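You operate a simulated robot arm through the tools that you are given. There is no shell and no other tool.

The job below is to be done with a simulated robot arm. You get a single attempt, and the scene is never put back.

JOB
Fetch the white block and set it on the element shelf. Put the pink valve on the plinth top away on the middle deck of the stock rack. Take the repair chalk and leave it on the top of the orange cart. Take the black cap on the stock rack top and put it away on the plinth top. Shut the pink drawer. Fetch the green pad and set it on the top of the orange cart. Open the red drawer, take the tin marked "soap" from the stock rack top and put it in the inside of the red drawer and shut the drawer again. Do these in any order. Set down upright: black cap.

It is judged by the outcome, as a careful person would: the job done as asked, and still so three seconds after it is handed in. It fails if anything else is knocked over, pushed out of place, dropped, spilled or broken. A push-on lid holds only when it is set on centred and level and pressed home; a screw cap is set on level and turned clockwise until tight.

ROBOT AND FRAMES
A 6-joint arm with a two-finger parallel gripper on a trunk, on a base that moves. Base frame: it is fixed to the floor where the robot stands at the start and does not move with it; the origin is under the middle of the robot, x ahead of it, y to its left, z up. Lengths are in m, angles in degrees, forces in N, time in s.
With the tool pointing down near the work surface it reaches from about 0.3 to 0.7 m from the robot's upright axis, wherever it stands. Its first joint turns from -166.0 to 166.0 degrees. Places, roughly: black cap (5x5x6 cm) [-1, 6.4, 1]; cream tin, soap tin [-0.25, 6, 1]; element shelf [-0.3, -4.7, 0.7]; green pad (8x5x3 cm) [-0.4, 6.3, 1]; inside of the red drawer [-1.3, 6.5, 0.6]; middle deck of the stock rack [-0.3, 6.1, 0.6]; pink drawer [-1.4, 6.4, 0.5]; pink valve (3x3x7 cm) [1.8, -0.7, 0.8]; plinth top [1.7, -1.2, 0.8]; red drawer [-1.3, 6.5, 0.6]; repair chalk [-1, 6.5, 1]; top of the orange cart [2, 5.1, 0.8]; white block [1.75, -0.75, 0.75]. Payload 4.1 kg.
The tool frame sits at the grasp point between the pads (the TCP): z along the fingers, y along the line on which they close. The tips reach 0.023 m beyond it. The gripper opens to 0.094 m. The fingers are 0.038 m wide and 0.01 m thick; the gripper's body (0.054 by 0.096 m) begins 0.039 m behind the TCP.
Orientation is told as [roll, pitch, yaw] about the base's x, y, z axes, in that order, counted from this pose: with the fingers straight down and closing along the base's y, the tool's x points along the base's -x, its y along +y and its z along -z.

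CONTROLS
- The arm moves only by the tool drive_tool. Its argument "moves" is one flat list of numbers, 6 for each row, row after row: the shift along the tool's x, y, z in m, then the turn, a rotation vector about the tool's x, y, z in degrees. In form: [tx, ty, tz, ax, ay, az, tx, ty, tz, ax, ay, az, ...]. A call has 1 to 20 rows; each row shifts and turns the commanded pose from where the row before left it, along the tool's axes as they then stand. "hand" is the gripper command, from -1 (shut) to 1 (fully open), values between in proportion, set as the call begins (left out, the last holds). A row lasts 0.2 s, in which the tool goes at most 0.05 m and 8.6 degrees; a call with a longer step from one row to the next is refused whole, and so is a gripper value outside its range. Where a pose cannot be reached the arm comes as near as it can. A force on the tool above 40 N (or 10 N above the force at the start of the call, whichever is more), or a blocked arm, ends the call early, and 0.2 s more pass. The fingers move at their own pace (about 0.045 m/s each) and stop on an object; they squeeze with about 25 N. The grip force told is the motor's: it shows also when the fingers shut on nothing. Time passes only in rows, and 0.2 s behind the last, so rows that do not move let the fingers close. It gives the time, the measured TCP pose, the force on the tool (base axes), the opening and the grip force at its end, in the units of the frame above (readings bear some noise), with the torque about the TCP (base axes, N m) and any sound that the robot's microphone picked up, and new pictures: "show" is both (left out), scene, wrist or none.
- Cameras (640 x 400 px; columns grow to the right, rows downward): "scene" is now at [0.0274, 0.1612, 1.4119]; the picture's right is [-0.11, -0.99, 0.00], its down [-0.59, 0.06, -0.81] and it looks along [0.80, -0.09, -0.59] (base axes); focal length 264 px, centre (320, 200). "wrist" rides on the gripper at [0.086, 0.016, -0.074] in the tool frame; the picture's right is [-0.18, 0.98, 0.00], its down [-0.58, -0.11, -0.81] and it looks along [-0.79, -0.15, 0.59] (tool axes); focal length 243 px, centre (320, 200). There is no depth. A picture from a camera that has moved, and an enlarged one, comes with that camera's place and axes in the base frame and with its lens. The place of the scene camera against the robot may be out by one fixed shift of up to 0.018 m in any direction.
- slide_trunk(by): slides the trunk up (or, below 0, down) by that many m; the arm and the scene camera ride with it, the base frame stays. It gives what a move gives, with no picture.
- steer(legs): drives the robot by 1 to 6 legs, each [ahead, turn to the left] in m and degrees, along the robot's own axes; the way and the turn of a leg run together, so that a leg with both is an arc; at most 1.5 m and 180 degrees a leg. The arm and the cameras ride along, it lands a little off, and it stops where it bumps. It gives what a move gives, and a new picture of the scene camera.
- pan_tilt(pan, tilt): turns the head with the scene camera to pan (to the left, within 155 degrees either way) and tilt (down, from -29 to 69), counted from straight ahead of the robot. It gives what a move gives, and a new picture of the scene camera.
- zoom(camera, box): a new picture of the part [left, top, right, bottom] of that camera's present view, enlarged. It takes no simulated time.
- finish_job(): hands the job in; it is judged then, once.

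Places have to be worked out from the pictures, the camera data and where the tool is seen. Open the gripper and draw the arm clear of the work before you hand the job in, unless the task says otherwise.

The tools are called after "Call:" as a command line: name --argument value ..., lists and objects as JSON in quotes. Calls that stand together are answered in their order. drive_tool: Moves the arm, as the interface text tells. Its arguments: {"type":"object","properties":{"moves":{"type":"array","items":{"type":"number"}},"hand":{"type":"number"},"show":{"type":"string","enum":["both","scene","wrist","none"]}},"required":["moves"]} The other tools are called the same way: slide_trunk (by) moves the trunk up or down; steer (legs) drives the base; pan_tilt (pan, tilt) turns the head that bears the scene camera; zoom (camera, box) takes an enlarged picture of a part of a camera's view; finish_job () hands the job in.

At the start:

```text
t: 0.0
ee_pos: [0.4791, 0.1265, 1.0517]
ee_rot: [0.0, -0.1, 0.0]
ft_force: [1.1, 0.3, 0.4]
torque: [0.01, -0.02, 0.03]
finger_gap: 0.0938
finger_force: 0.1
trunk travel left (down, up): [-0.35, 0.24]
robot x, y, heading: [0.0039, 0.0012, -0.1]
head pan, tilt (commanded): [-6.1, 36.3]
```

scene: 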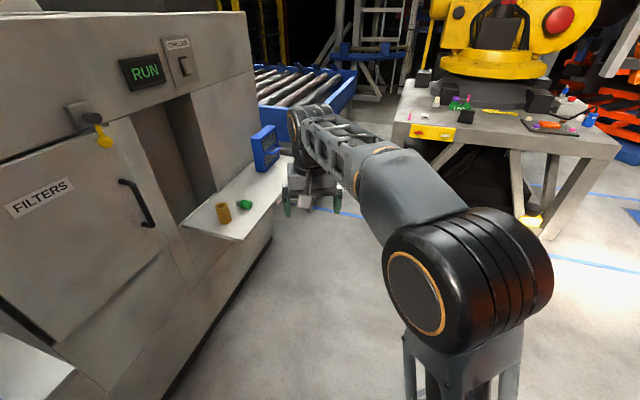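
wrist: 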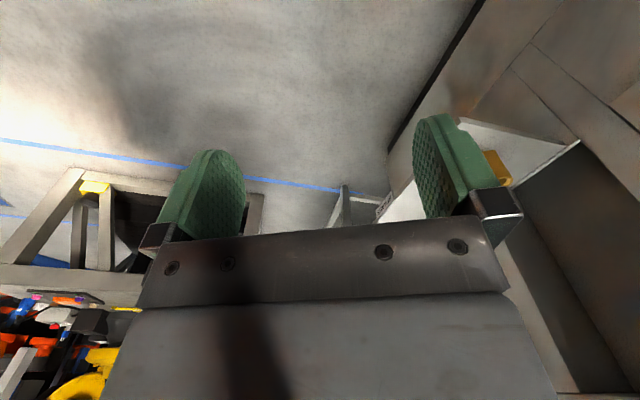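

I start by looking at the scene: the plinth with the small things is ahead-right. I zoom in on it and look around.

Call:
zoom --camera "scene" --box '[380, 60, 640, 222]'

Call:
pan_tilt --pan -60 --tilt 20

Call:
pan_tilt --pan -120 --tilt 20

Call:
pan_tilt --pan 60 --tilt 20

Call:
pan_tilt --pan 120 --tilt 20

```text
2.46 times, centred on (510, 141) of scene
camera zoom: at [0.0274, 0.1612, 1.4119], right [-0.11, -0.99, 0.0], down [-0.59, 0.06, -0.81], along [0.8, -0.09, -0.59], focal length 650 px, centre (-148, 345)
```

zoom: 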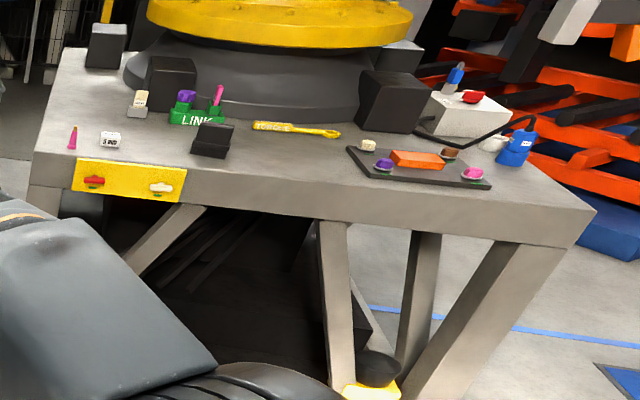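

```text
t: 1.2
ee_pos: [0.479, 0.1258, 1.0511]
ee_rot: [0.1, 0.0, 0.0]
ft_force: [-0.2, -0.1, 0.7]
torque: [0.01, 0.0, 0.03]
finger_gap: 0.0941
finger_force: 0.1
trunk travel left (down, up): [-0.35, 0.24]
robot x, y, heading: [0.001, 0.0007, -0.3]
head pan, tilt (commanded): [-60.0, 20.0]
camera scene: at [-0.0129, 0.0898, 1.4377], right [-0.87, -0.5, 0.0], down [-0.17, 0.3, -0.94], along [0.47, -0.81, -0.34], focal length 264 px, centre (320, 200)
```

scene: 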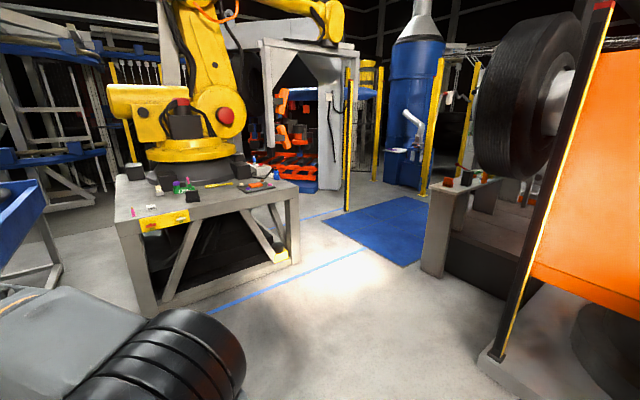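

```text
t: 2.5
ee_pos: [0.4791, 0.1258, 1.051]
ee_rot: [0.0, 0.0, 0.0]
ft_force: [0.0, -0.4, -1.1]
torque: [0.03, 0.0, -0.06]
finger_gap: 0.0937
finger_force: 0.0
trunk travel left (down, up): [-0.35, 0.24]
robot x, y, heading: [0.0003, 0.0017, 0.0]
head pan, tilt (commanded): [-120.0, 20.0]
camera scene: at [-0.106, 0.0897, 1.4377], right [-0.87, 0.5, 0.0], down [0.17, 0.3, -0.94], along [-0.47, -0.81, -0.34], focal length 264 px, centre (320, 200)
```

scene: 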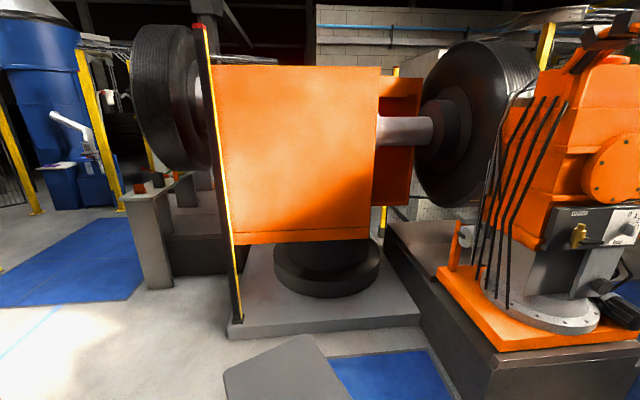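

```text
t: 5.2
ee_pos: [0.4801, 0.1263, 1.0502]
ee_rot: [0.0, 0.0, -0.1]
ft_force: [-1.2, 0.5, -0.2]
torque: [-0.04, 0.0, -0.02]
finger_gap: 0.0939
finger_force: 0.1
trunk travel left (down, up): [-0.35, 0.24]
robot x, y, heading: [0.001, 0.0025, 0.2]
head pan, tilt (commanded): [60.0, 20.0]
camera scene: at [-0.0129, 0.2511, 1.4377], right [0.87, -0.5, 0.0], down [-0.17, -0.3, -0.94], along [0.47, 0.81, -0.34], focal length 264 px, centre (320, 200)
```

scene: 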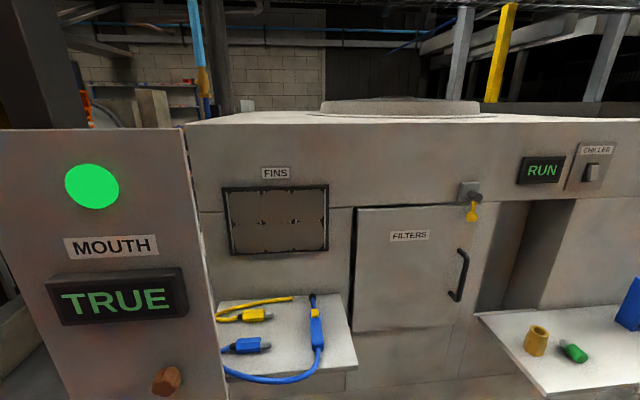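

```text
t: 6.5
ee_pos: [0.4802, 0.1267, 1.0512]
ee_rot: [0.0, 0.0, 0.0]
ft_force: [0.5, 0.3, -0.3]
torque: [-0.03, 0.02, 0.0]
finger_gap: 0.0941
finger_force: 0.0
trunk travel left (down, up): [-0.35, 0.24]
robot x, y, heading: [0.0007, -0.0001, 0.1]
head pan, tilt (commanded): [120.0, 20.0]
camera scene: at [-0.106, 0.2511, 1.4377], right [0.87, 0.5, 0.0], down [0.17, -0.3, -0.94], along [-0.47, 0.81, -0.34], focal length 264 px, centre (320, 200)
```

scene: 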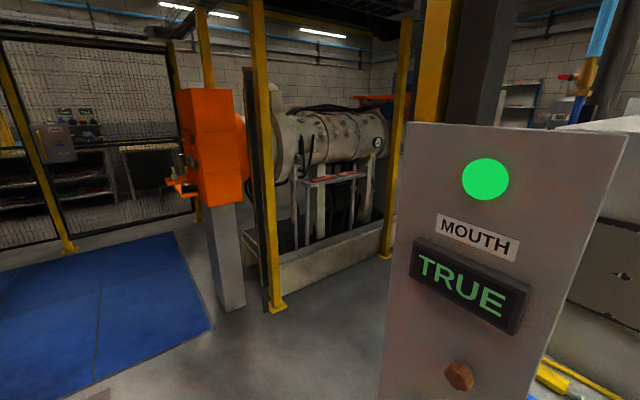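

The plinth carries the pink valve (~[1.84,-0.68]) and the white block (~[1.80,-0.78]). I look further around to plan the routes.

Call:
pan_tilt --pan 155 --tilt 15

Call:
pan_tilt --pan -155 --tilt 15

Call:
pan_tilt --pan -85 --tilt 15

Call:
pan_tilt --pan 0 --tilt 15

Call:
pan_tilt --pan -35 --tilt 25

```text
t: 7.5
ee_pos: [0.4791, 0.1252, 1.0519]
ee_rot: [0.0, 0.0, -0.1]
ft_force: [0.1, 0.2, 0.5]
torque: [0.0, -0.01, 0.02]
finger_gap: 0.0939
finger_force: 0.0
trunk travel left (down, up): [-0.35, 0.24]
robot x, y, heading: [0.0026, 0.0013, -0.3]
head pan, tilt (commanded): [154.7, 15.0]
camera scene: at [-0.1439, 0.2104, 1.4459], right [0.43, 0.9, 0.0], down [0.23, -0.11, -0.97], along [-0.87, 0.41, -0.26], focal length 264 px, centre (320, 200)
```

scene: 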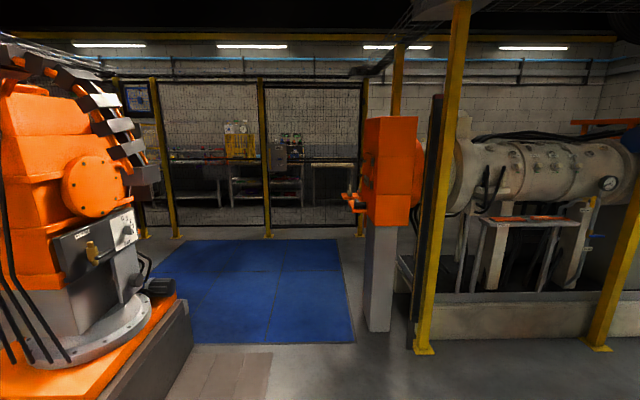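

```text
t: 11.7
ee_pos: [0.4794, 0.1261, 1.0516]
ee_rot: [0.0, 0.0, 0.1]
ft_force: [-0.5, -0.3, 1.0]
torque: [0.02, -0.01, -0.02]
finger_gap: 0.0938
finger_force: 0.1
trunk travel left (down, up): [-0.35, 0.24]
robot x, y, heading: [0.0037, 0.0001, -0.2]
head pan, tilt (commanded): [-154.7, 15.0]
camera scene: at [-0.1439, 0.1305, 1.4459], right [-0.43, 0.9, 0.0], down [0.23, 0.11, -0.97], along [-0.87, -0.41, -0.26], focal length 264 px, centre (320, 200)
```

scene: 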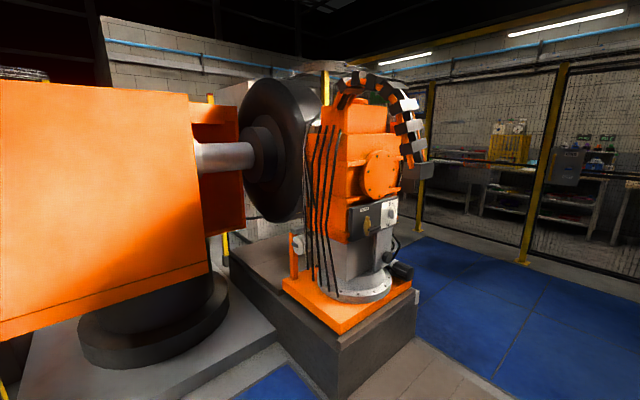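

```text
t: 13.1
ee_pos: [0.48, 0.1258, 1.0514]
ee_rot: [0.0, 0.0, 0.0]
ft_force: [-0.2, 0.3, -0.5]
torque: [-0.02, -0.01, -0.04]
finger_gap: 0.0941
finger_force: 0.1
trunk travel left (down, up): [-0.35, 0.24]
robot x, y, heading: [0.002, -0.006, 0.2]
head pan, tilt (commanded): [-85.0, 15.0]
camera scene: at [-0.0514, 0.0774, 1.4459], right [-1.0, -0.09, 0.0], down [-0.02, 0.26, -0.97], along [0.08, -0.96, -0.26], focal length 264 px, centre (320, 200)
```

scene: 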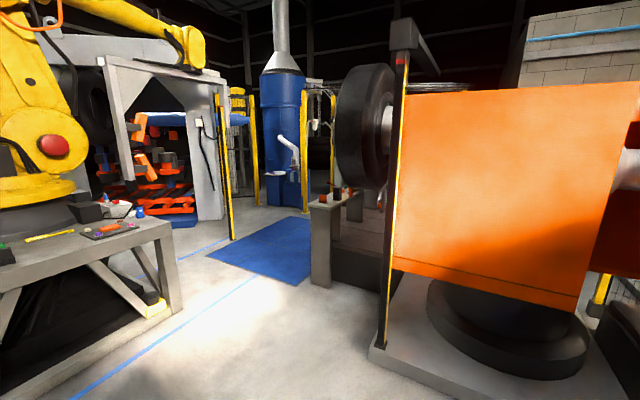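

```text
t: 14.7
ee_pos: [0.4798, 0.1246, 1.0513]
ee_rot: [-0.1, 0.0, 0.0]
ft_force: [-0.1, -1.0, -0.2]
torque: [-0.03, 0.02, -0.02]
finger_gap: 0.0942
finger_force: 0.1
trunk travel left (down, up): [-0.35, 0.24]
robot x, y, heading: [-0.005, -0.0008, 0.3]
head pan, tilt (commanded): [0.0, 15.0]
camera scene: at [0.0339, 0.1704, 1.4459], right [0.0, -1.0, 0.0], down [-0.26, 0.0, -0.97], along [0.97, 0.0, -0.26], focal length 264 px, centre (320, 200)
```

scene: 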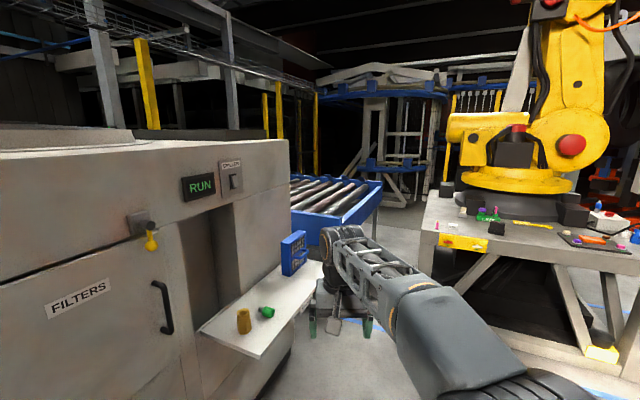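

```text
t: 15.7
ee_pos: [0.4809, 0.1257, 1.0511]
ee_rot: [0.0, -0.1, 0.0]
ft_force: [-0.2, 0.2, 0.5]
torque: [-0.02, -0.02, 0.01]
finger_gap: 0.0938
finger_force: 0.0
trunk travel left (down, up): [-0.35, 0.24]
robot x, y, heading: [-0.0002, -0.0028, -0.0]
head pan, tilt (commanded): [-35.0, 25.0]
camera scene: at [0.016, 0.1176, 1.4297], right [-0.57, -0.82, 0.0], down [-0.35, 0.24, -0.91], along [0.74, -0.52, -0.42], focal length 264 px, centre (320, 200)
```

scene: 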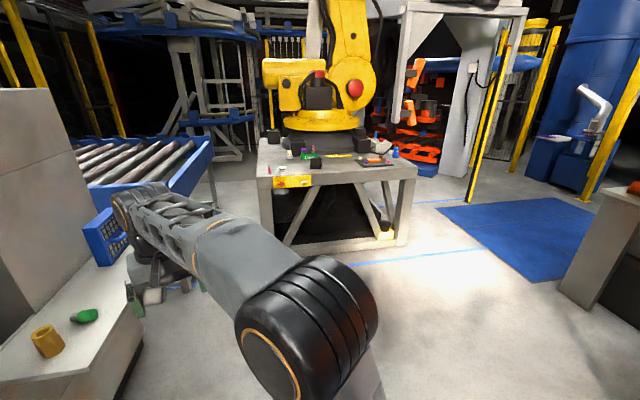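

I zoom in on the plinth from here, and on the floor ways.

Call:
zoom --camera "scene" --box '[250, 120, 430, 232]'

Call:
pan_tilt --pan 100 --tilt 30

Call:
pan_tilt --pan 80 --tilt 0

Call:
pan_tilt --pan 135 --tilt 30

```text
3.56 times, centred on (340, 176) of scene
camera zoom: at [0.016, 0.1176, 1.4297], right [-0.57, -0.82, 0.0], down [-0.35, 0.24, -0.91], along [0.74, -0.52, -0.42], focal length 939 px, centre (249, 285)
```

zoom: 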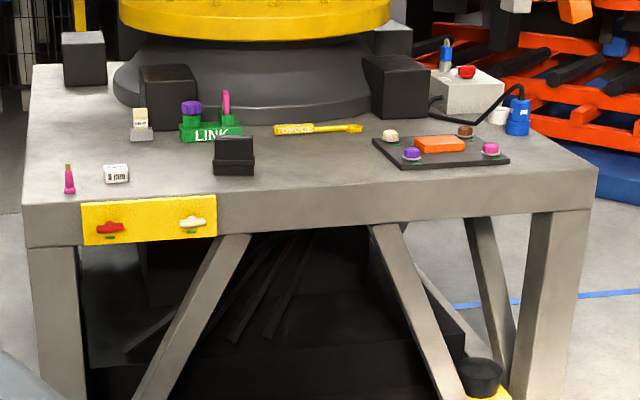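

```text
t: 17.9
ee_pos: [0.4791, 0.1264, 1.0523]
ee_rot: [0.0, 0.0, 0.0]
ft_force: [0.1, 0.3, 0.4]
torque: [0.0, 0.01, -0.03]
finger_gap: 0.0939
finger_force: 0.1
trunk travel left (down, up): [-0.35, 0.24]
robot x, y, heading: [0.0029, -0.0034, -0.1]
head pan, tilt (commanded): [100.0, 30.0]
camera scene: at [-0.0752, 0.2595, 1.4217], right [0.98, 0.17, 0.0], down [0.09, -0.49, -0.87], along [-0.15, 0.85, -0.5], focal length 264 px, centre (320, 200)
```

scene: 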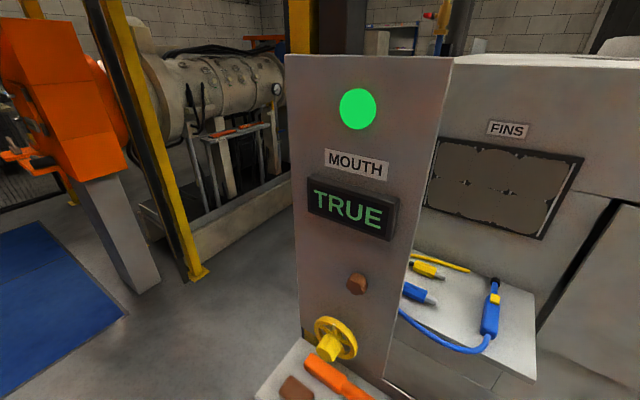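

```text
t: 18.9
ee_pos: [0.4802, 0.1259, 1.0507]
ee_rot: [0.0, 0.0, 0.0]
ft_force: [0.8, -0.5, 0.0]
torque: [0.0, 0.0, 0.05]
finger_gap: 0.0942
finger_force: 0.0
trunk travel left (down, up): [-0.35, 0.24]
robot x, y, heading: [0.003, 0.0002, -0.1]
head pan, tilt (commanded): [80.0, 0.0]
camera scene: at [-0.0439, 0.2591, 1.4699], right [0.98, -0.17, 0.0], down [0.0, 0.0, -1.0], along [0.17, 0.98, 0.0], focal length 264 px, centre (320, 200)
```

scene: 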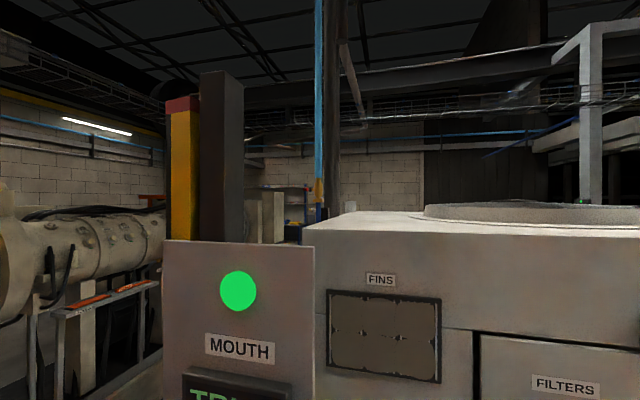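

```text
t: 20.1
ee_pos: [0.4798, 0.1256, 1.0509]
ee_rot: [0.0, 0.0, 0.0]
ft_force: [-1.4, 0.3, 0.5]
torque: [-0.05, 0.02, 0.01]
finger_gap: 0.094
finger_force: 0.0
trunk travel left (down, up): [-0.35, 0.24]
robot x, y, heading: [0.0005, 0.001, 0.1]
head pan, tilt (commanded): [135.0, 30.0]
camera scene: at [-0.1234, 0.2344, 1.4217], right [0.71, 0.71, 0.0], down [0.35, -0.35, -0.87], along [-0.61, 0.61, -0.5], focal length 264 px, centre (320, 200)
```

scene: 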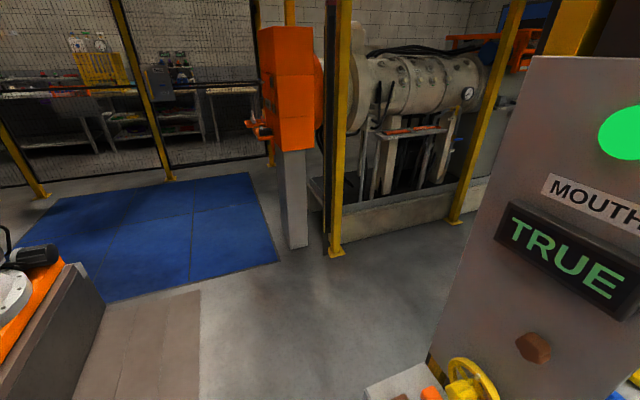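

The valve and white block stand near the plinth's near-left corner; the plinth front edge faces heading about -27°. I turn right and drive toward it, then look again.

Call:
steer --legs '[[0, -28], [0.9, 0]]'

Call:
pan_tilt --pan 0 --tilt 40

```text
t: 26.2
ee_pos: [1.2711, -0.5332, 1.0518]
ee_rot: [0.0, 0.0, -28.0]
ft_force: [-0.4, -0.9, -0.6]
torque: [-0.01, -0.02, -0.01]
finger_gap: 0.094
finger_force: 0.1
trunk travel left (down, up): [-0.35, 0.24]
robot x, y, heading: [0.7908, -0.4181, -27.8]
head pan, tilt (commanded): [135.0, 30.0]
camera scene: at [0.7881, -0.1529, 1.4217], right [0.96, 0.29, 0.0], down [0.15, -0.48, -0.87], along [-0.25, 0.83, -0.5], focal length 264 px, centre (320, 200)
```

scene: 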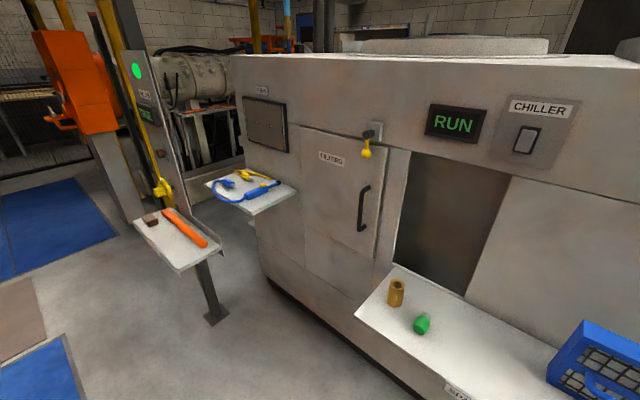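

```text
t: 28.4
ee_pos: [1.2717, -0.5322, 1.0511]
ee_rot: [0.0, 0.0, -27.9]
ft_force: [-0.3, 0.9, 0.5]
torque: [-0.01, -0.02, 0.03]
finger_gap: 0.0941
finger_force: 0.1
trunk travel left (down, up): [-0.35, 0.24]
robot x, y, heading: [0.7919, -0.4187, -28.0]
head pan, tilt (commanded): [0.0, 40.0]
camera scene: at [0.8897, -0.2793, 1.4063], right [-0.47, -0.88, 0.0], down [-0.57, 0.3, -0.77], along [0.68, -0.36, -0.64], focal length 264 px, centre (320, 200)
```

scene: 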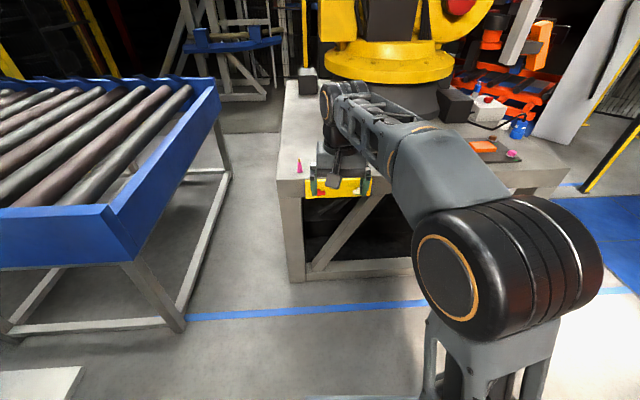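

The valve is at about [1.81,-0.66]; I move 0.45 m closer so that the block and valve are within reach, then look with both cameras.

Call:
steer --legs '[[0.45, 0]]'

Call:
drive_tool --moves '[0.02, 0, 0, 0, 0, 0]' --show "both"

```text
t: 31.1
ee_pos: [1.673, -0.7463, 1.052]
ee_rot: [0.0, 0.0, -28.0]
ft_force: [-0.6, -0.2, 0.1]
torque: [-0.01, 0.01, 0.01]
finger_gap: 0.0939
finger_force: 0.0
trunk travel left (down, up): [-0.35, 0.24]
robot x, y, heading: [1.1934, -0.6297, -28.1]
head pan, tilt (commanded): [0.0, 40.0]
camera scene: at [1.2915, -0.493, 1.4063], right [-0.47, -0.88, 0.0], down [-0.57, 0.3, -0.77], along [0.68, -0.36, -0.64], focal length 264 px, centre (320, 200)
```

scene: 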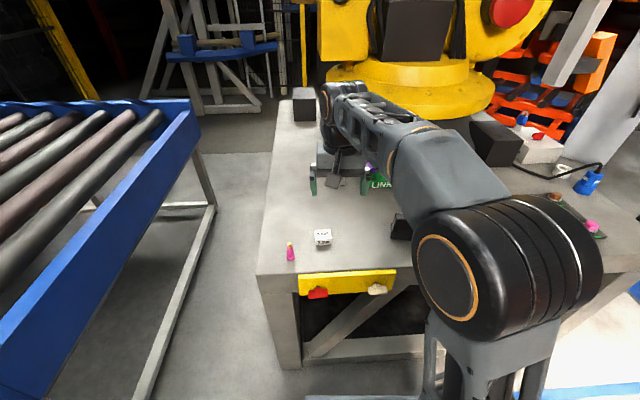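

```text
t: 31.5
ee_pos: [1.6563, -0.737, 1.0521]
ee_rot: [0.0, 0.0, -28.0]
ft_force: [0.0, -0.4, 0.6]
torque: [0.01, 0.02, 0.02]
finger_gap: 0.094
finger_force: 0.1
trunk travel left (down, up): [-0.35, 0.24]
robot x, y, heading: [1.1913, -0.6361, -27.8]
head pan, tilt (commanded): [0.0, 40.0]
camera scene: at [1.2917, -0.4931, 1.4063], right [-0.47, -0.88, 0.0], down [-0.57, 0.3, -0.77], along [0.68, -0.36, -0.64], focal length 264 px, centre (320, 200)
camera wrist: at [1.5862, -0.6825, 1.1255], right [0.62, 0.78, 0.0], down [0.46, -0.37, 0.81], along [0.63, -0.5, -0.59], focal length 243 px, centre (320, 200)
```

scene: 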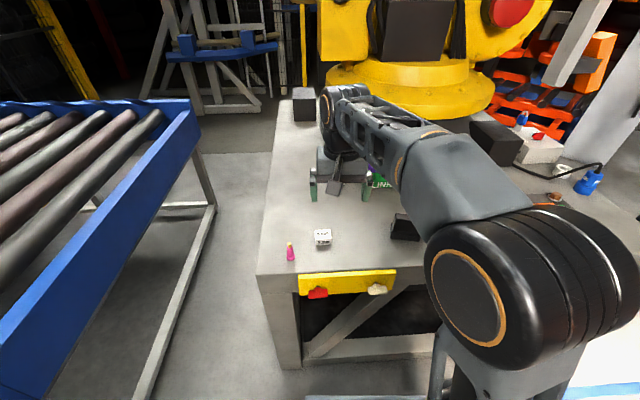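
wrist: 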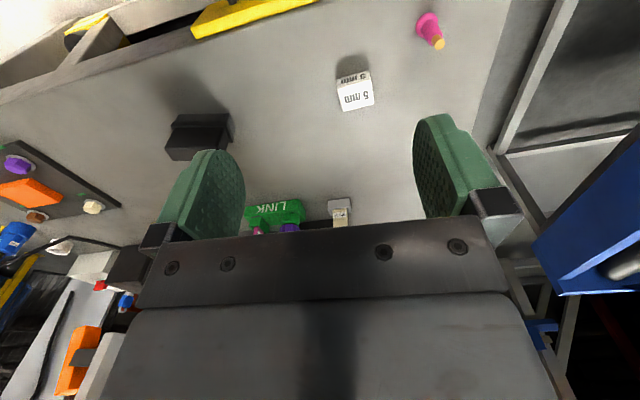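

The white block ("5 mm" label) appears near [1.776,-0.764] and the valve near [1.76,-0.65]. I zoom to see shape and orientation.

Call:
zoom --camera "wrist" --box '[270, 0, 470, 125]'

Call:
zoom --camera "scene" --box '[250, 200, 410, 300]'

```text
3.20 times, centred on (370, 62) of wrist
camera zoom: at [1.5862, -0.6825, 1.1255], right [0.62, 0.78, 0.0], down [0.46, -0.37, 0.81], along [0.63, -0.5, -0.59], focal length 776 px, centre (160, 640)
```

zoom: 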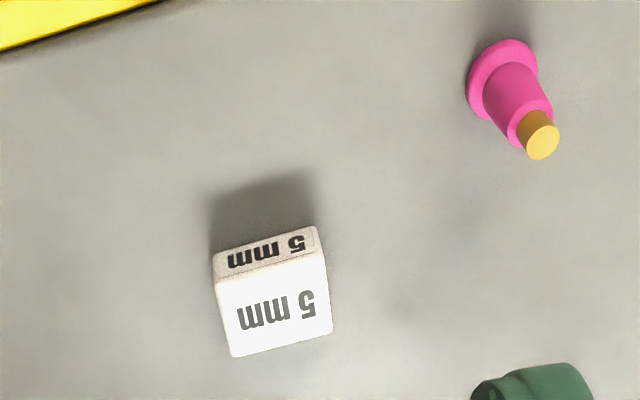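

```text
4.00 times, centred on (330, 250) of scene
camera zoom: at [1.2917, -0.4931, 1.4063], right [-0.47, -0.88, 0.0], down [-0.57, 0.3, -0.77], along [0.68, -0.36, -0.64], focal length 1057 px, centre (280, 0)
```

zoom: 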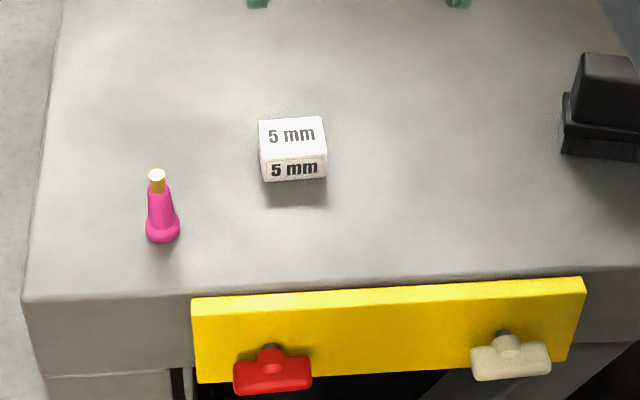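

The block is about 5x5x3 cm with its front edge turned ~4-5° from my tool; I move above it, turn the tool by 4.7°, and descend to z≈0.90 for a closer look.

Call:
drive_tool --moves '[-0.0396, 0.0108, 0, 0, 0, -1.57, -0.0396, 0.0108, 0, 0, 0, -1.57, -0.0396, 0.0108, 0, 0, 0, -1.57, 0, 0, 0.05, 0, 0, 0, 0, 0, 0.05, 0, 0, 0, 0, 0, 0.05, 0, 0, 0, 0, 0, 0, 0, 0, 0]' --hand 1

```text
t: 33.1
ee_pos: [1.7778, -0.7604, 0.9004]
ee_rot: [0.0, -0.1, -23.3]
ft_force: [0.0, -0.9, -0.7]
torque: [0.02, 0.0, -0.03]
finger_gap: 0.0939
finger_force: 0.0
trunk travel left (down, up): [-0.35, 0.24]
robot x, y, heading: [1.1917, -0.6343, -27.9]
head pan, tilt (commanded): [0.0, 40.0]
camera scene: at [1.2918, -0.4931, 1.4063], right [-0.47, -0.88, 0.0], down [-0.57, 0.3, -0.77], along [0.68, -0.36, -0.64], focal length 264 px, centre (320, 200)
camera wrist: at [1.7023, -0.7115, 0.9741], right [0.56, 0.83, 0.0], down [0.49, -0.33, 0.81], along [0.67, -0.45, -0.59], focal length 243 px, centre (320, 200)
```

scene: 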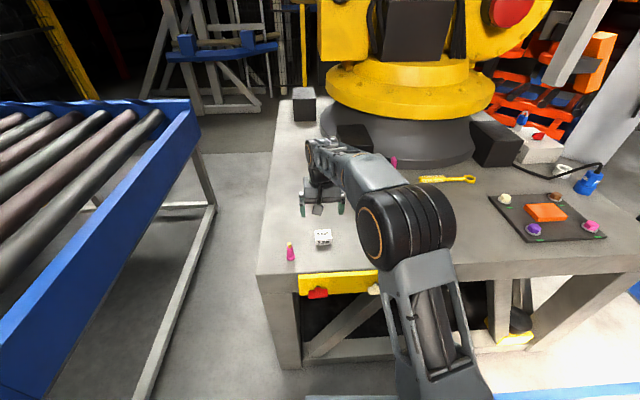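
wrist: 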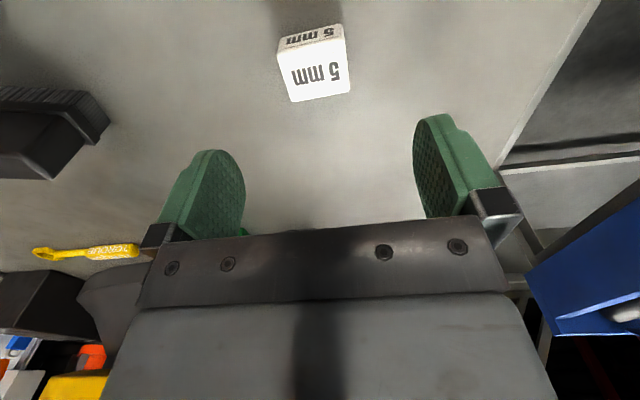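

Triangulating the two wrist views gives the block top at z≈0.781, centre [1.778,-0.765], so the plinth top is at ≈0.75. I descend to TCP z≈0.779 and close.

Call:
drive_tool --moves '[-0.0018, -0.0042, 0.04, 0, 0, 0, 0, 0, 0.04, 0, 0, 0, 0, 0, 0.03, 0, 0, 0, 0, 0, 0.011, 0, 0, 0, 0, 0, 0, 0, 0, 0]' --show "both"

```text
t: 34.3
ee_pos: [1.7772, -0.7653, 0.7827]
ee_rot: [0.0, -0.4, -23.3]
ft_force: [0.3, -0.8, 22.3]
torque: [-0.81, 0.76, -0.09]
finger_gap: 0.0942
finger_force: 0.0
trunk travel left (down, up): [-0.35, 0.24]
robot x, y, heading: [1.19, -0.634, -28.1]
head pan, tilt (commanded): [0.0, 40.0]
camera scene: at [1.2899, -0.4925, 1.4068], right [-0.47, -0.88, 0.0], down [-0.57, 0.3, -0.77], along [0.68, -0.36, -0.64], focal length 264 px, centre (320, 200)
camera wrist: at [1.7036, -0.7152, 0.8564], right [0.56, 0.83, 0.0], down [0.49, -0.33, 0.81], along [0.67, -0.45, -0.59], focal length 243 px, centre (320, 200)
```

scene: 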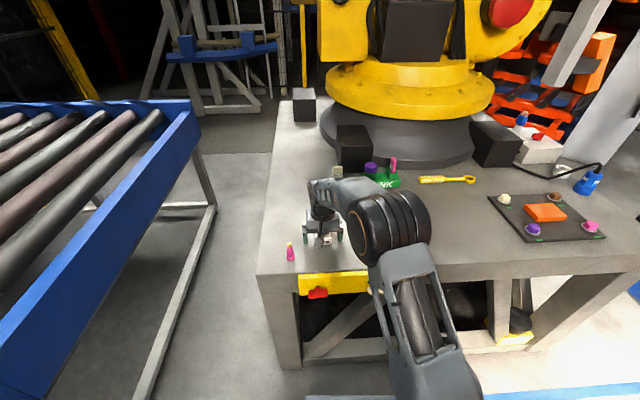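
wrist: 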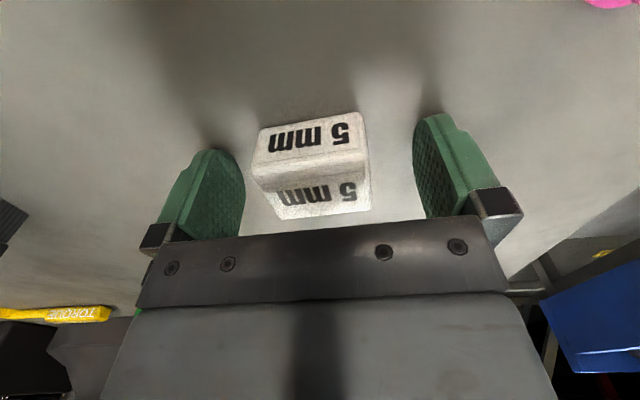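

Force of 22 N shows the tips just touch the plinth at z≈0.76; I lift 7 mm and close on the block.

Call:
drive_tool --moves '[0, 0, -0.007, 0, 0, 0]' --show "none"

Call:
drive_tool --moves '[0, 0, 0, 0, 0, 0, 0, 0, 0, 0, 0, 0, 0, 0, 0, 0, 0, 0, 0, 0, 0, 0, 0, 0, 0, 0, 0, 0, 0, 0]' --hand -1

```text
t: 34.7
ee_pos: [1.7771, -0.7634, 0.7861]
ee_rot: [0.0, 0.1, -23.3]
ft_force: [0.0, 0.5, -0.3]
torque: [-0.01, 0.02, 0.01]
finger_gap: 0.0941
finger_force: 0.0
trunk travel left (down, up): [-0.35, 0.24]
robot x, y, heading: [1.1921, -0.6329, -28.0]
head pan, tilt (commanded): [0.0, 40.0]
```

```text
t: 35.9
ee_pos: [1.7771, -0.766, 0.7865]
ee_rot: [-0.1, 0.0, -23.3]
ft_force: [-0.1, -1.0, 0.9]
torque: [-0.02, 0.01, 0.03]
finger_gap: 0.0497
finger_force: 25.3
trunk travel left (down, up): [-0.35, 0.24]
robot x, y, heading: [1.1888, -0.6351, -27.8]
head pan, tilt (commanded): [0.0, 40.0]
camera scene: at [1.2916, -0.493, 1.4063], right [-0.47, -0.88, 0.0], down [-0.57, 0.3, -0.77], along [0.68, -0.36, -0.64], focal length 264 px, centre (320, 200)
camera wrist: at [1.7032, -0.7158, 0.8607], right [0.56, 0.83, 0.0], down [0.49, -0.33, 0.81], along [0.67, -0.45, -0.59], focal length 243 px, centre (320, 200)
```

scene: 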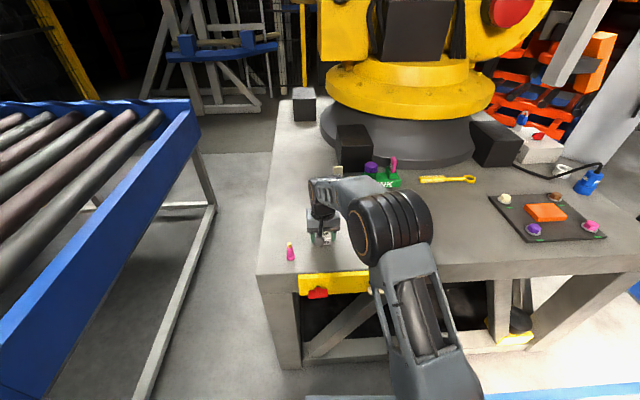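
wrist: 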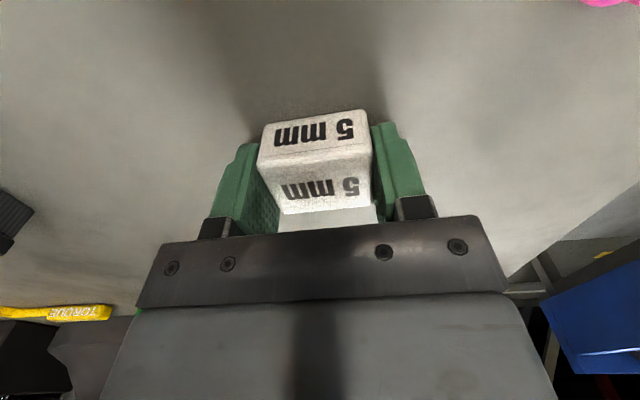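

The block is gripped (gap 0.0497 m). I lift it and draw the arm back to a carrying pose.

Call:
drive_tool --moves '[0, 0, -0.03, 0, 0, 0, 0, 0, -0.05, 0, 0, 0, 0, 0, -0.05, 0, 0, 0, 0, 0, -0.05, 0, 0, 0, 0, 0, -0.05, 0, 0, 0, 0, 0, -0.05, 0, 0, 0, 0.04, -0.01, 0, 0, 0, 1.5, 0.04, -0.02, 0, 0, 0, 1.5, 0.04, -0.02, 0, 0, 0, 1.5, 0.04, -0.02, 0, 0, 0, 0, 0.04, -0.02, 0, 0, 0, 0]' --show "both"

Call:
pan_tilt --pan -60 --tilt 15

Call:
pan_tilt --pan -80 --tilt 25

```text
t: 38.3
ee_pos: [1.5557, -0.7599, 1.0678]
ee_rot: [-0.1, 0.1, -27.8]
ft_force: [0.6, 0.1, -0.5]
torque: [-0.01, 0.01, -0.01]
finger_gap: 0.0495
finger_force: 25.0
trunk travel left (down, up): [-0.35, 0.24]
robot x, y, heading: [1.1894, -0.6305, -28.2]
head pan, tilt (commanded): [0.0, 40.0]
camera scene: at [1.2916, -0.493, 1.4063], right [-0.47, -0.88, 0.0], down [-0.57, 0.3, -0.77], along [0.68, -0.36, -0.64], focal length 264 px, centre (320, 200)
camera wrist: at [1.4869, -0.705, 1.1413], right [0.62, 0.78, 0.0], down [0.46, -0.37, 0.81], along [0.63, -0.5, -0.59], focal length 243 px, centre (320, 200)
```

scene: 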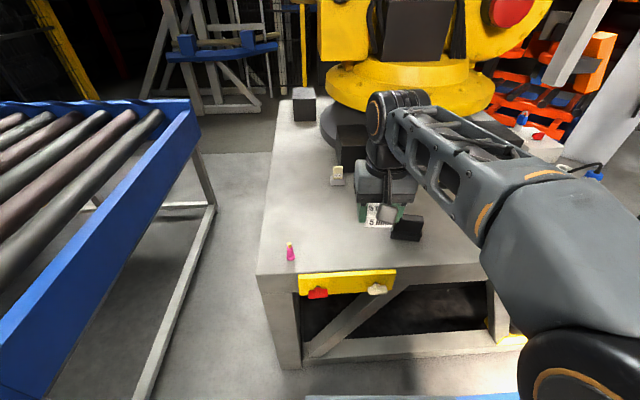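
wrist: 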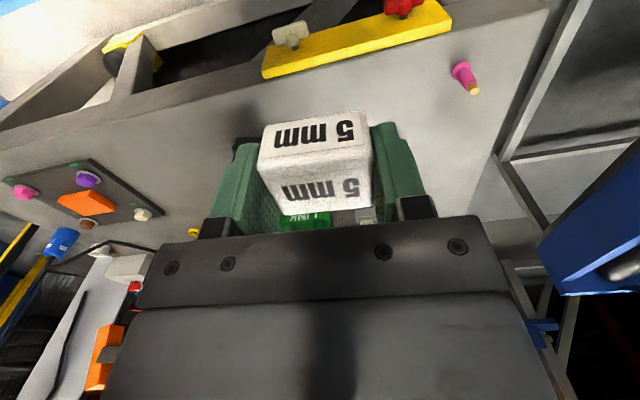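

```text
t: 39.6
ee_pos: [1.5576, -0.7601, 1.0672]
ee_rot: [0.0, 0.1, -27.8]
ft_force: [0.1, 0.0, -1.6]
torque: [-0.03, -0.01, 0.03]
finger_gap: 0.0496
finger_force: 25.3
trunk travel left (down, up): [-0.35, 0.24]
robot x, y, heading: [1.1925, -0.6339, -28.2]
head pan, tilt (commanded): [-60.0, 15.0]
camera scene: at [1.2198, -0.5465, 1.4459], right [-1.0, -0.04, 0.0], down [-0.01, 0.26, -0.97], along [0.03, -0.97, -0.26], focal length 264 px, centre (320, 200)
```

scene: 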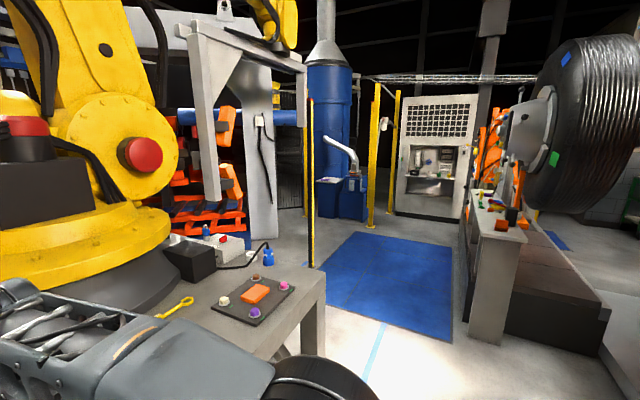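

```text
t: 40.4
ee_pos: [1.5576, -0.7599, 1.0678]
ee_rot: [0.1, 0.0, -27.8]
ft_force: [-0.1, 0.8, -1.7]
torque: [-0.01, -0.02, -0.01]
finger_gap: 0.0495
finger_force: 24.9
trunk travel left (down, up): [-0.35, 0.24]
robot x, y, heading: [1.1896, -0.6343, -27.8]
head pan, tilt (commanded): [-80.0, 25.0]
camera scene: at [1.1881, -0.5408, 1.4297], right [-0.95, 0.31, 0.0], down [0.13, 0.4, -0.91], along [-0.28, -0.86, -0.42], focal length 264 px, centre (320, 200)
```

scene: 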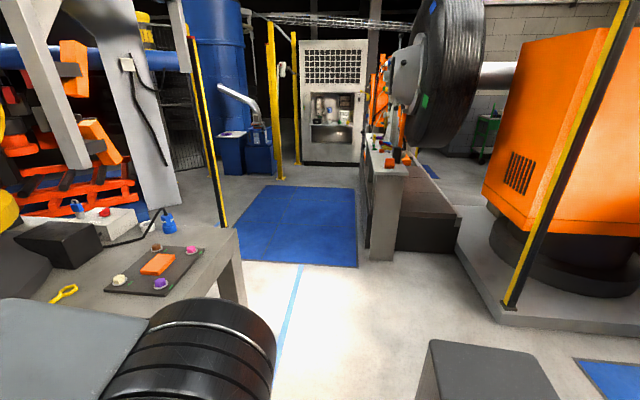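

The grilled cabinet with an open niche lies in the direction of the element shelf; I zoom in on it.

Call:
zoom --camera "scene" --box '[250, 20, 430, 200]'

Call:
pan_tilt --pan -60 --tilt 15

Call:
zoom --camera "scene" --box '[370, 80, 530, 260]'

```text
2.22 times, centred on (340, 110) of scene
camera zoom: at [1.1881, -0.5408, 1.4297], right [-0.95, 0.31, 0.0], down [0.13, 0.4, -0.91], along [-0.28, -0.86, -0.42], focal length 587 px, centre (276, 400)
```

zoom: 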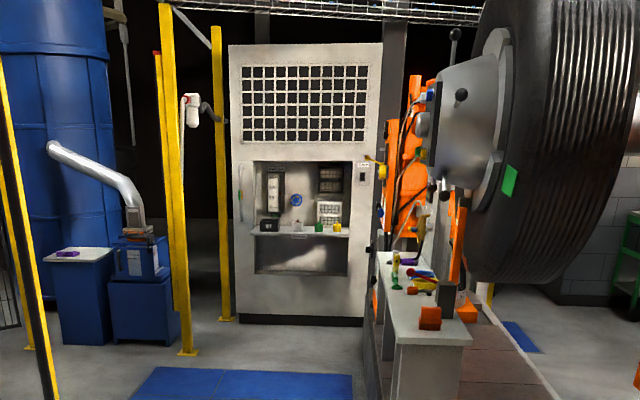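

```text
t: 41.2
ee_pos: [1.5572, -0.7605, 1.0672]
ee_rot: [0.0, 0.0, -27.8]
ft_force: [-1.0, 0.3, -0.5]
torque: [-0.02, 0.03, 0.0]
finger_gap: 0.0498
finger_force: 25.4
trunk travel left (down, up): [-0.35, 0.24]
robot x, y, heading: [1.191, -0.6338, -27.7]
head pan, tilt (commanded): [-60.0, 15.0]
camera scene: at [1.2197, -0.5465, 1.4459], right [-1.0, -0.03, 0.0], down [-0.01, 0.26, -0.97], along [0.03, -0.97, -0.26], focal length 264 px, centre (320, 200)
```

scene: 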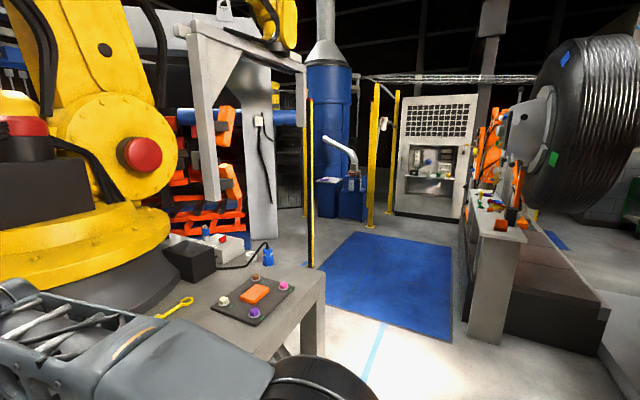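

```text
2.22 times, centred on (450, 170) of scene
camera zoom: at [1.2197, -0.5465, 1.4459], right [-1.0, -0.03, 0.0], down [-0.01, 0.26, -0.97], along [0.03, -0.97, -0.26], focal length 587 px, centre (31, 267)
```

zoom: 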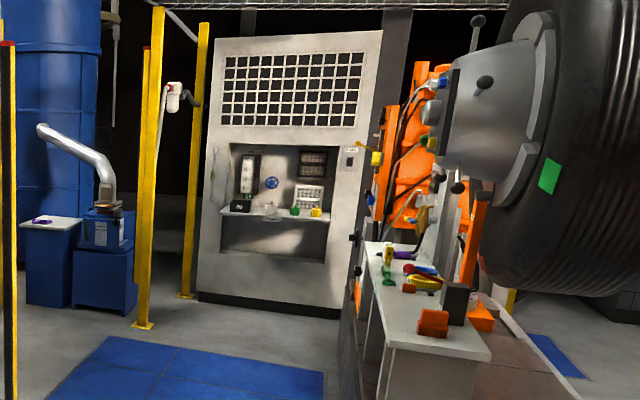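

The element shelf is in the cabinet niche near [-0.35,-4.72], facing about [0.35,0.93]. The straight line at heading -110° passes midway between the plinth corner and the bench, so I turn and drive in stages.

Call:
steer --legs '[[0, -82]]'

Call:
pan_tilt --pan 0 --tilt 30

```text
t: 45.1
ee_pos: [1.1233, -1.0151, 1.0674]
ee_rot: [0.1, 0.0, -108.7]
ft_force: [0.6, -0.9, -0.5]
torque: [0.02, 0.02, 0.0]
finger_gap: 0.0494
finger_force: 24.7
trunk travel left (down, up): [-0.35, 0.24]
robot x, y, heading: [1.1902, -0.6303, -109.0]
head pan, tilt (commanded): [-60.0, 15.0]
camera scene: at [1.2766, -0.6435, 1.4459], right [-0.19, 0.98, 0.0], down [0.25, 0.05, -0.97], along [-0.95, -0.19, -0.26], focal length 264 px, centre (320, 200)
```

scene: 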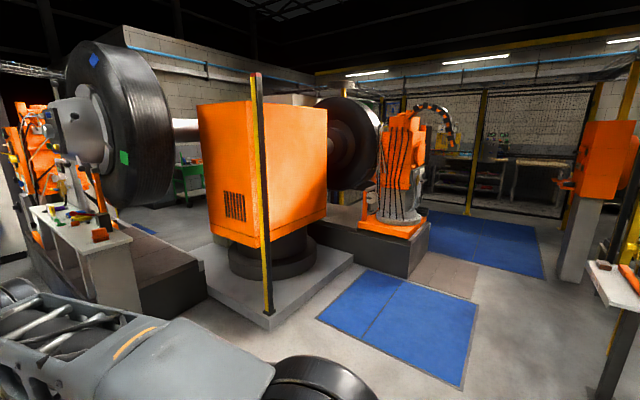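

```text
t: 46.4
ee_pos: [1.1225, -1.0146, 1.0676]
ee_rot: [0.0, 0.0, -108.7]
ft_force: [-0.2, 0.6, -0.9]
torque: [0.01, -0.03, -0.02]
finger_gap: 0.0494
finger_force: 25.3
trunk travel left (down, up): [-0.35, 0.24]
robot x, y, heading: [1.191, -0.6308, -109.0]
head pan, tilt (commanded): [0.0, 30.0]
camera scene: at [1.3389, -0.711, 1.4217], right [-0.95, 0.32, 0.0], down [0.16, 0.47, -0.87], along [-0.28, -0.82, -0.5], focal length 264 px, centre (320, 200)
```

scene: 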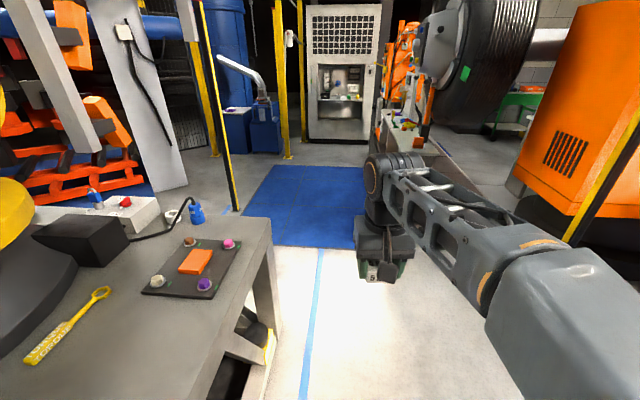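

Facing the cabinet; the way passes midway between the plinth corner and the bench. I drive on in two legs.

Call:
steer --legs '[[1.3, 0], [0.9, -1.5]]'

```text
t: 57.1
ee_pos: [0.3974, -3.0538, 1.0674]
ee_rot: [0.1, -0.1, -110.4]
ft_force: [-0.5, -0.3, -0.6]
torque: [-0.04, 0.02, 0.0]
finger_gap: 0.0495
finger_force: 25.1
trunk travel left (down, up): [-0.35, 0.24]
robot x, y, heading: [0.4744, -2.6789, -110.6]
head pan, tilt (commanded): [0.0, 30.0]
camera scene: at [0.6222, -2.7582, 1.4217], right [-0.94, 0.35, 0.0], down [0.18, 0.47, -0.87], along [-0.3, -0.81, -0.5], focal length 264 px, centre (320, 200)
```

scene: 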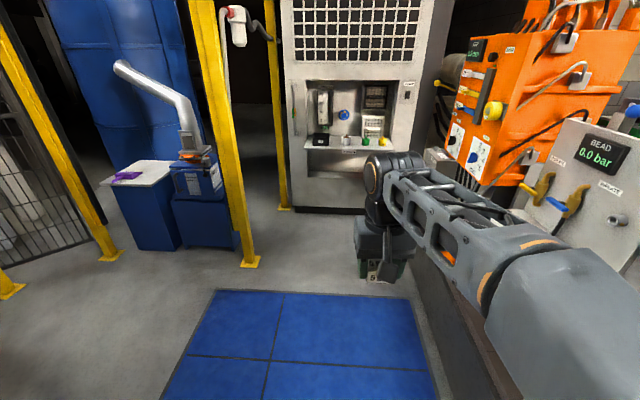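

I zoom in on the niche and its shelf.

Call:
zoom --camera "scene" --box '[270, 60, 430, 220]'

```text
2.50 times, centred on (350, 140) of scene
camera zoom: at [0.6222, -2.7582, 1.4217], right [-0.94, 0.35, 0.0], down [0.18, 0.47, -0.87], along [-0.3, -0.81, -0.5], focal length 660 px, centre (245, 350)
```

zoom: 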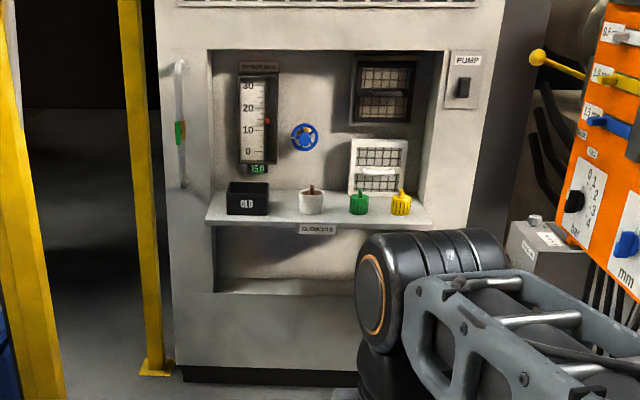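

The shelf (z≈0.7, ~0.73 m wide, protruding a bit) holds the OLD box, a cup, and green and yellow items; there is a ~10 cm gap between the OLD box and the cup. I drive closer to measure it.

Call:
steer --legs '[[0, 1.5], [1.2, -1.5]]'

Call:
zoom --camera "scene" --box '[200, 100, 440, 250]'

```text
t: 63.6
ee_pos: [-0.0042, -4.1826, 1.0685]
ee_rot: [-0.1, 0.0, -110.1]
ft_force: [0.9, -0.6, -0.8]
torque: [-0.02, 0.01, 0.0]
finger_gap: 0.0498
finger_force: 25.1
trunk travel left (down, up): [-0.35, 0.24]
robot x, y, heading: [0.0731, -3.7996, -110.4]
head pan, tilt (commanded): [0.0, 30.0]
camera scene: at [0.2196, -3.8844, 1.4217], right [-0.94, 0.35, 0.0], down [0.17, 0.47, -0.87], along [-0.3, -0.81, -0.5], focal length 264 px, centre (320, 200)
```

scene: 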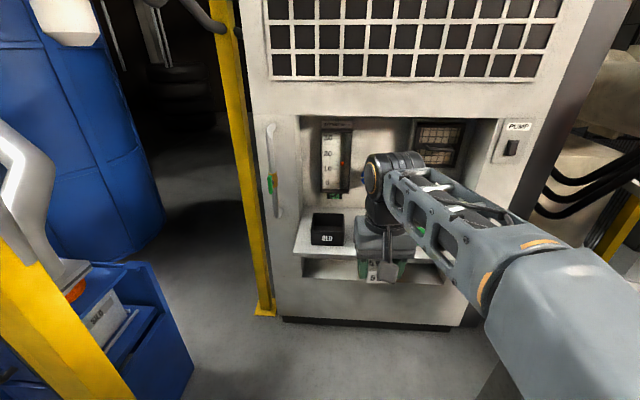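

```text
2.67 times, centred on (320, 175) of scene
camera zoom: at [0.2196, -3.8844, 1.4217], right [-0.94, 0.35, 0.0], down [0.17, 0.47, -0.87], along [-0.3, -0.81, -0.5], focal length 704 px, centre (320, 267)
```

zoom: 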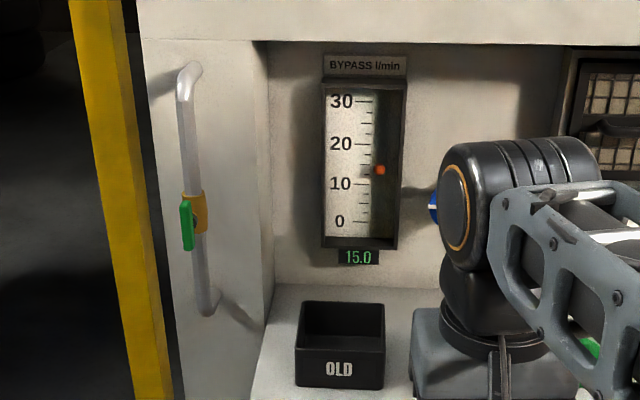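

The arm hides part of the shelf; I check the wrist camera from here.

Call:
drive_tool --moves '[0, 0, 0, 0, 0, 0]' --show "wrist"

```text
t: 64.0
ee_pos: [-0.0042, -4.1824, 1.0691]
ee_rot: [0.0, 0.0, -110.1]
ft_force: [-0.5, -0.5, -1.0]
torque: [0.0, 0.01, 0.0]
finger_gap: 0.0497
finger_force: 25.0
trunk travel left (down, up): [-0.35, 0.24]
robot x, y, heading: [0.0769, -3.801, -110.3]
head pan, tilt (commanded): [0.0, 30.0]
camera wrist: at [0.04, -4.1064, 1.1414], right [0.86, -0.51, 0.0], down [-0.3, -0.51, 0.81], along [-0.41, -0.69, -0.59], focal length 243 px, centre (320, 200)
```

wrist: 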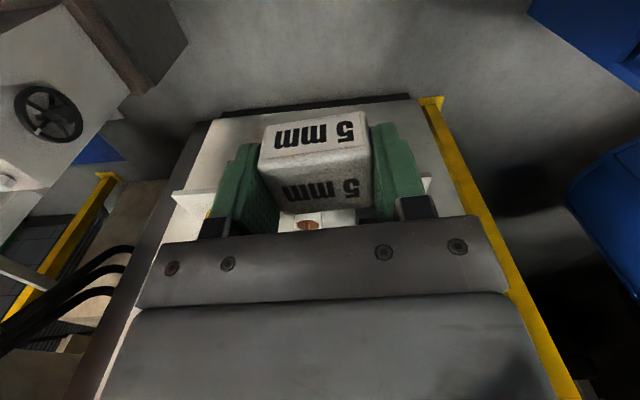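

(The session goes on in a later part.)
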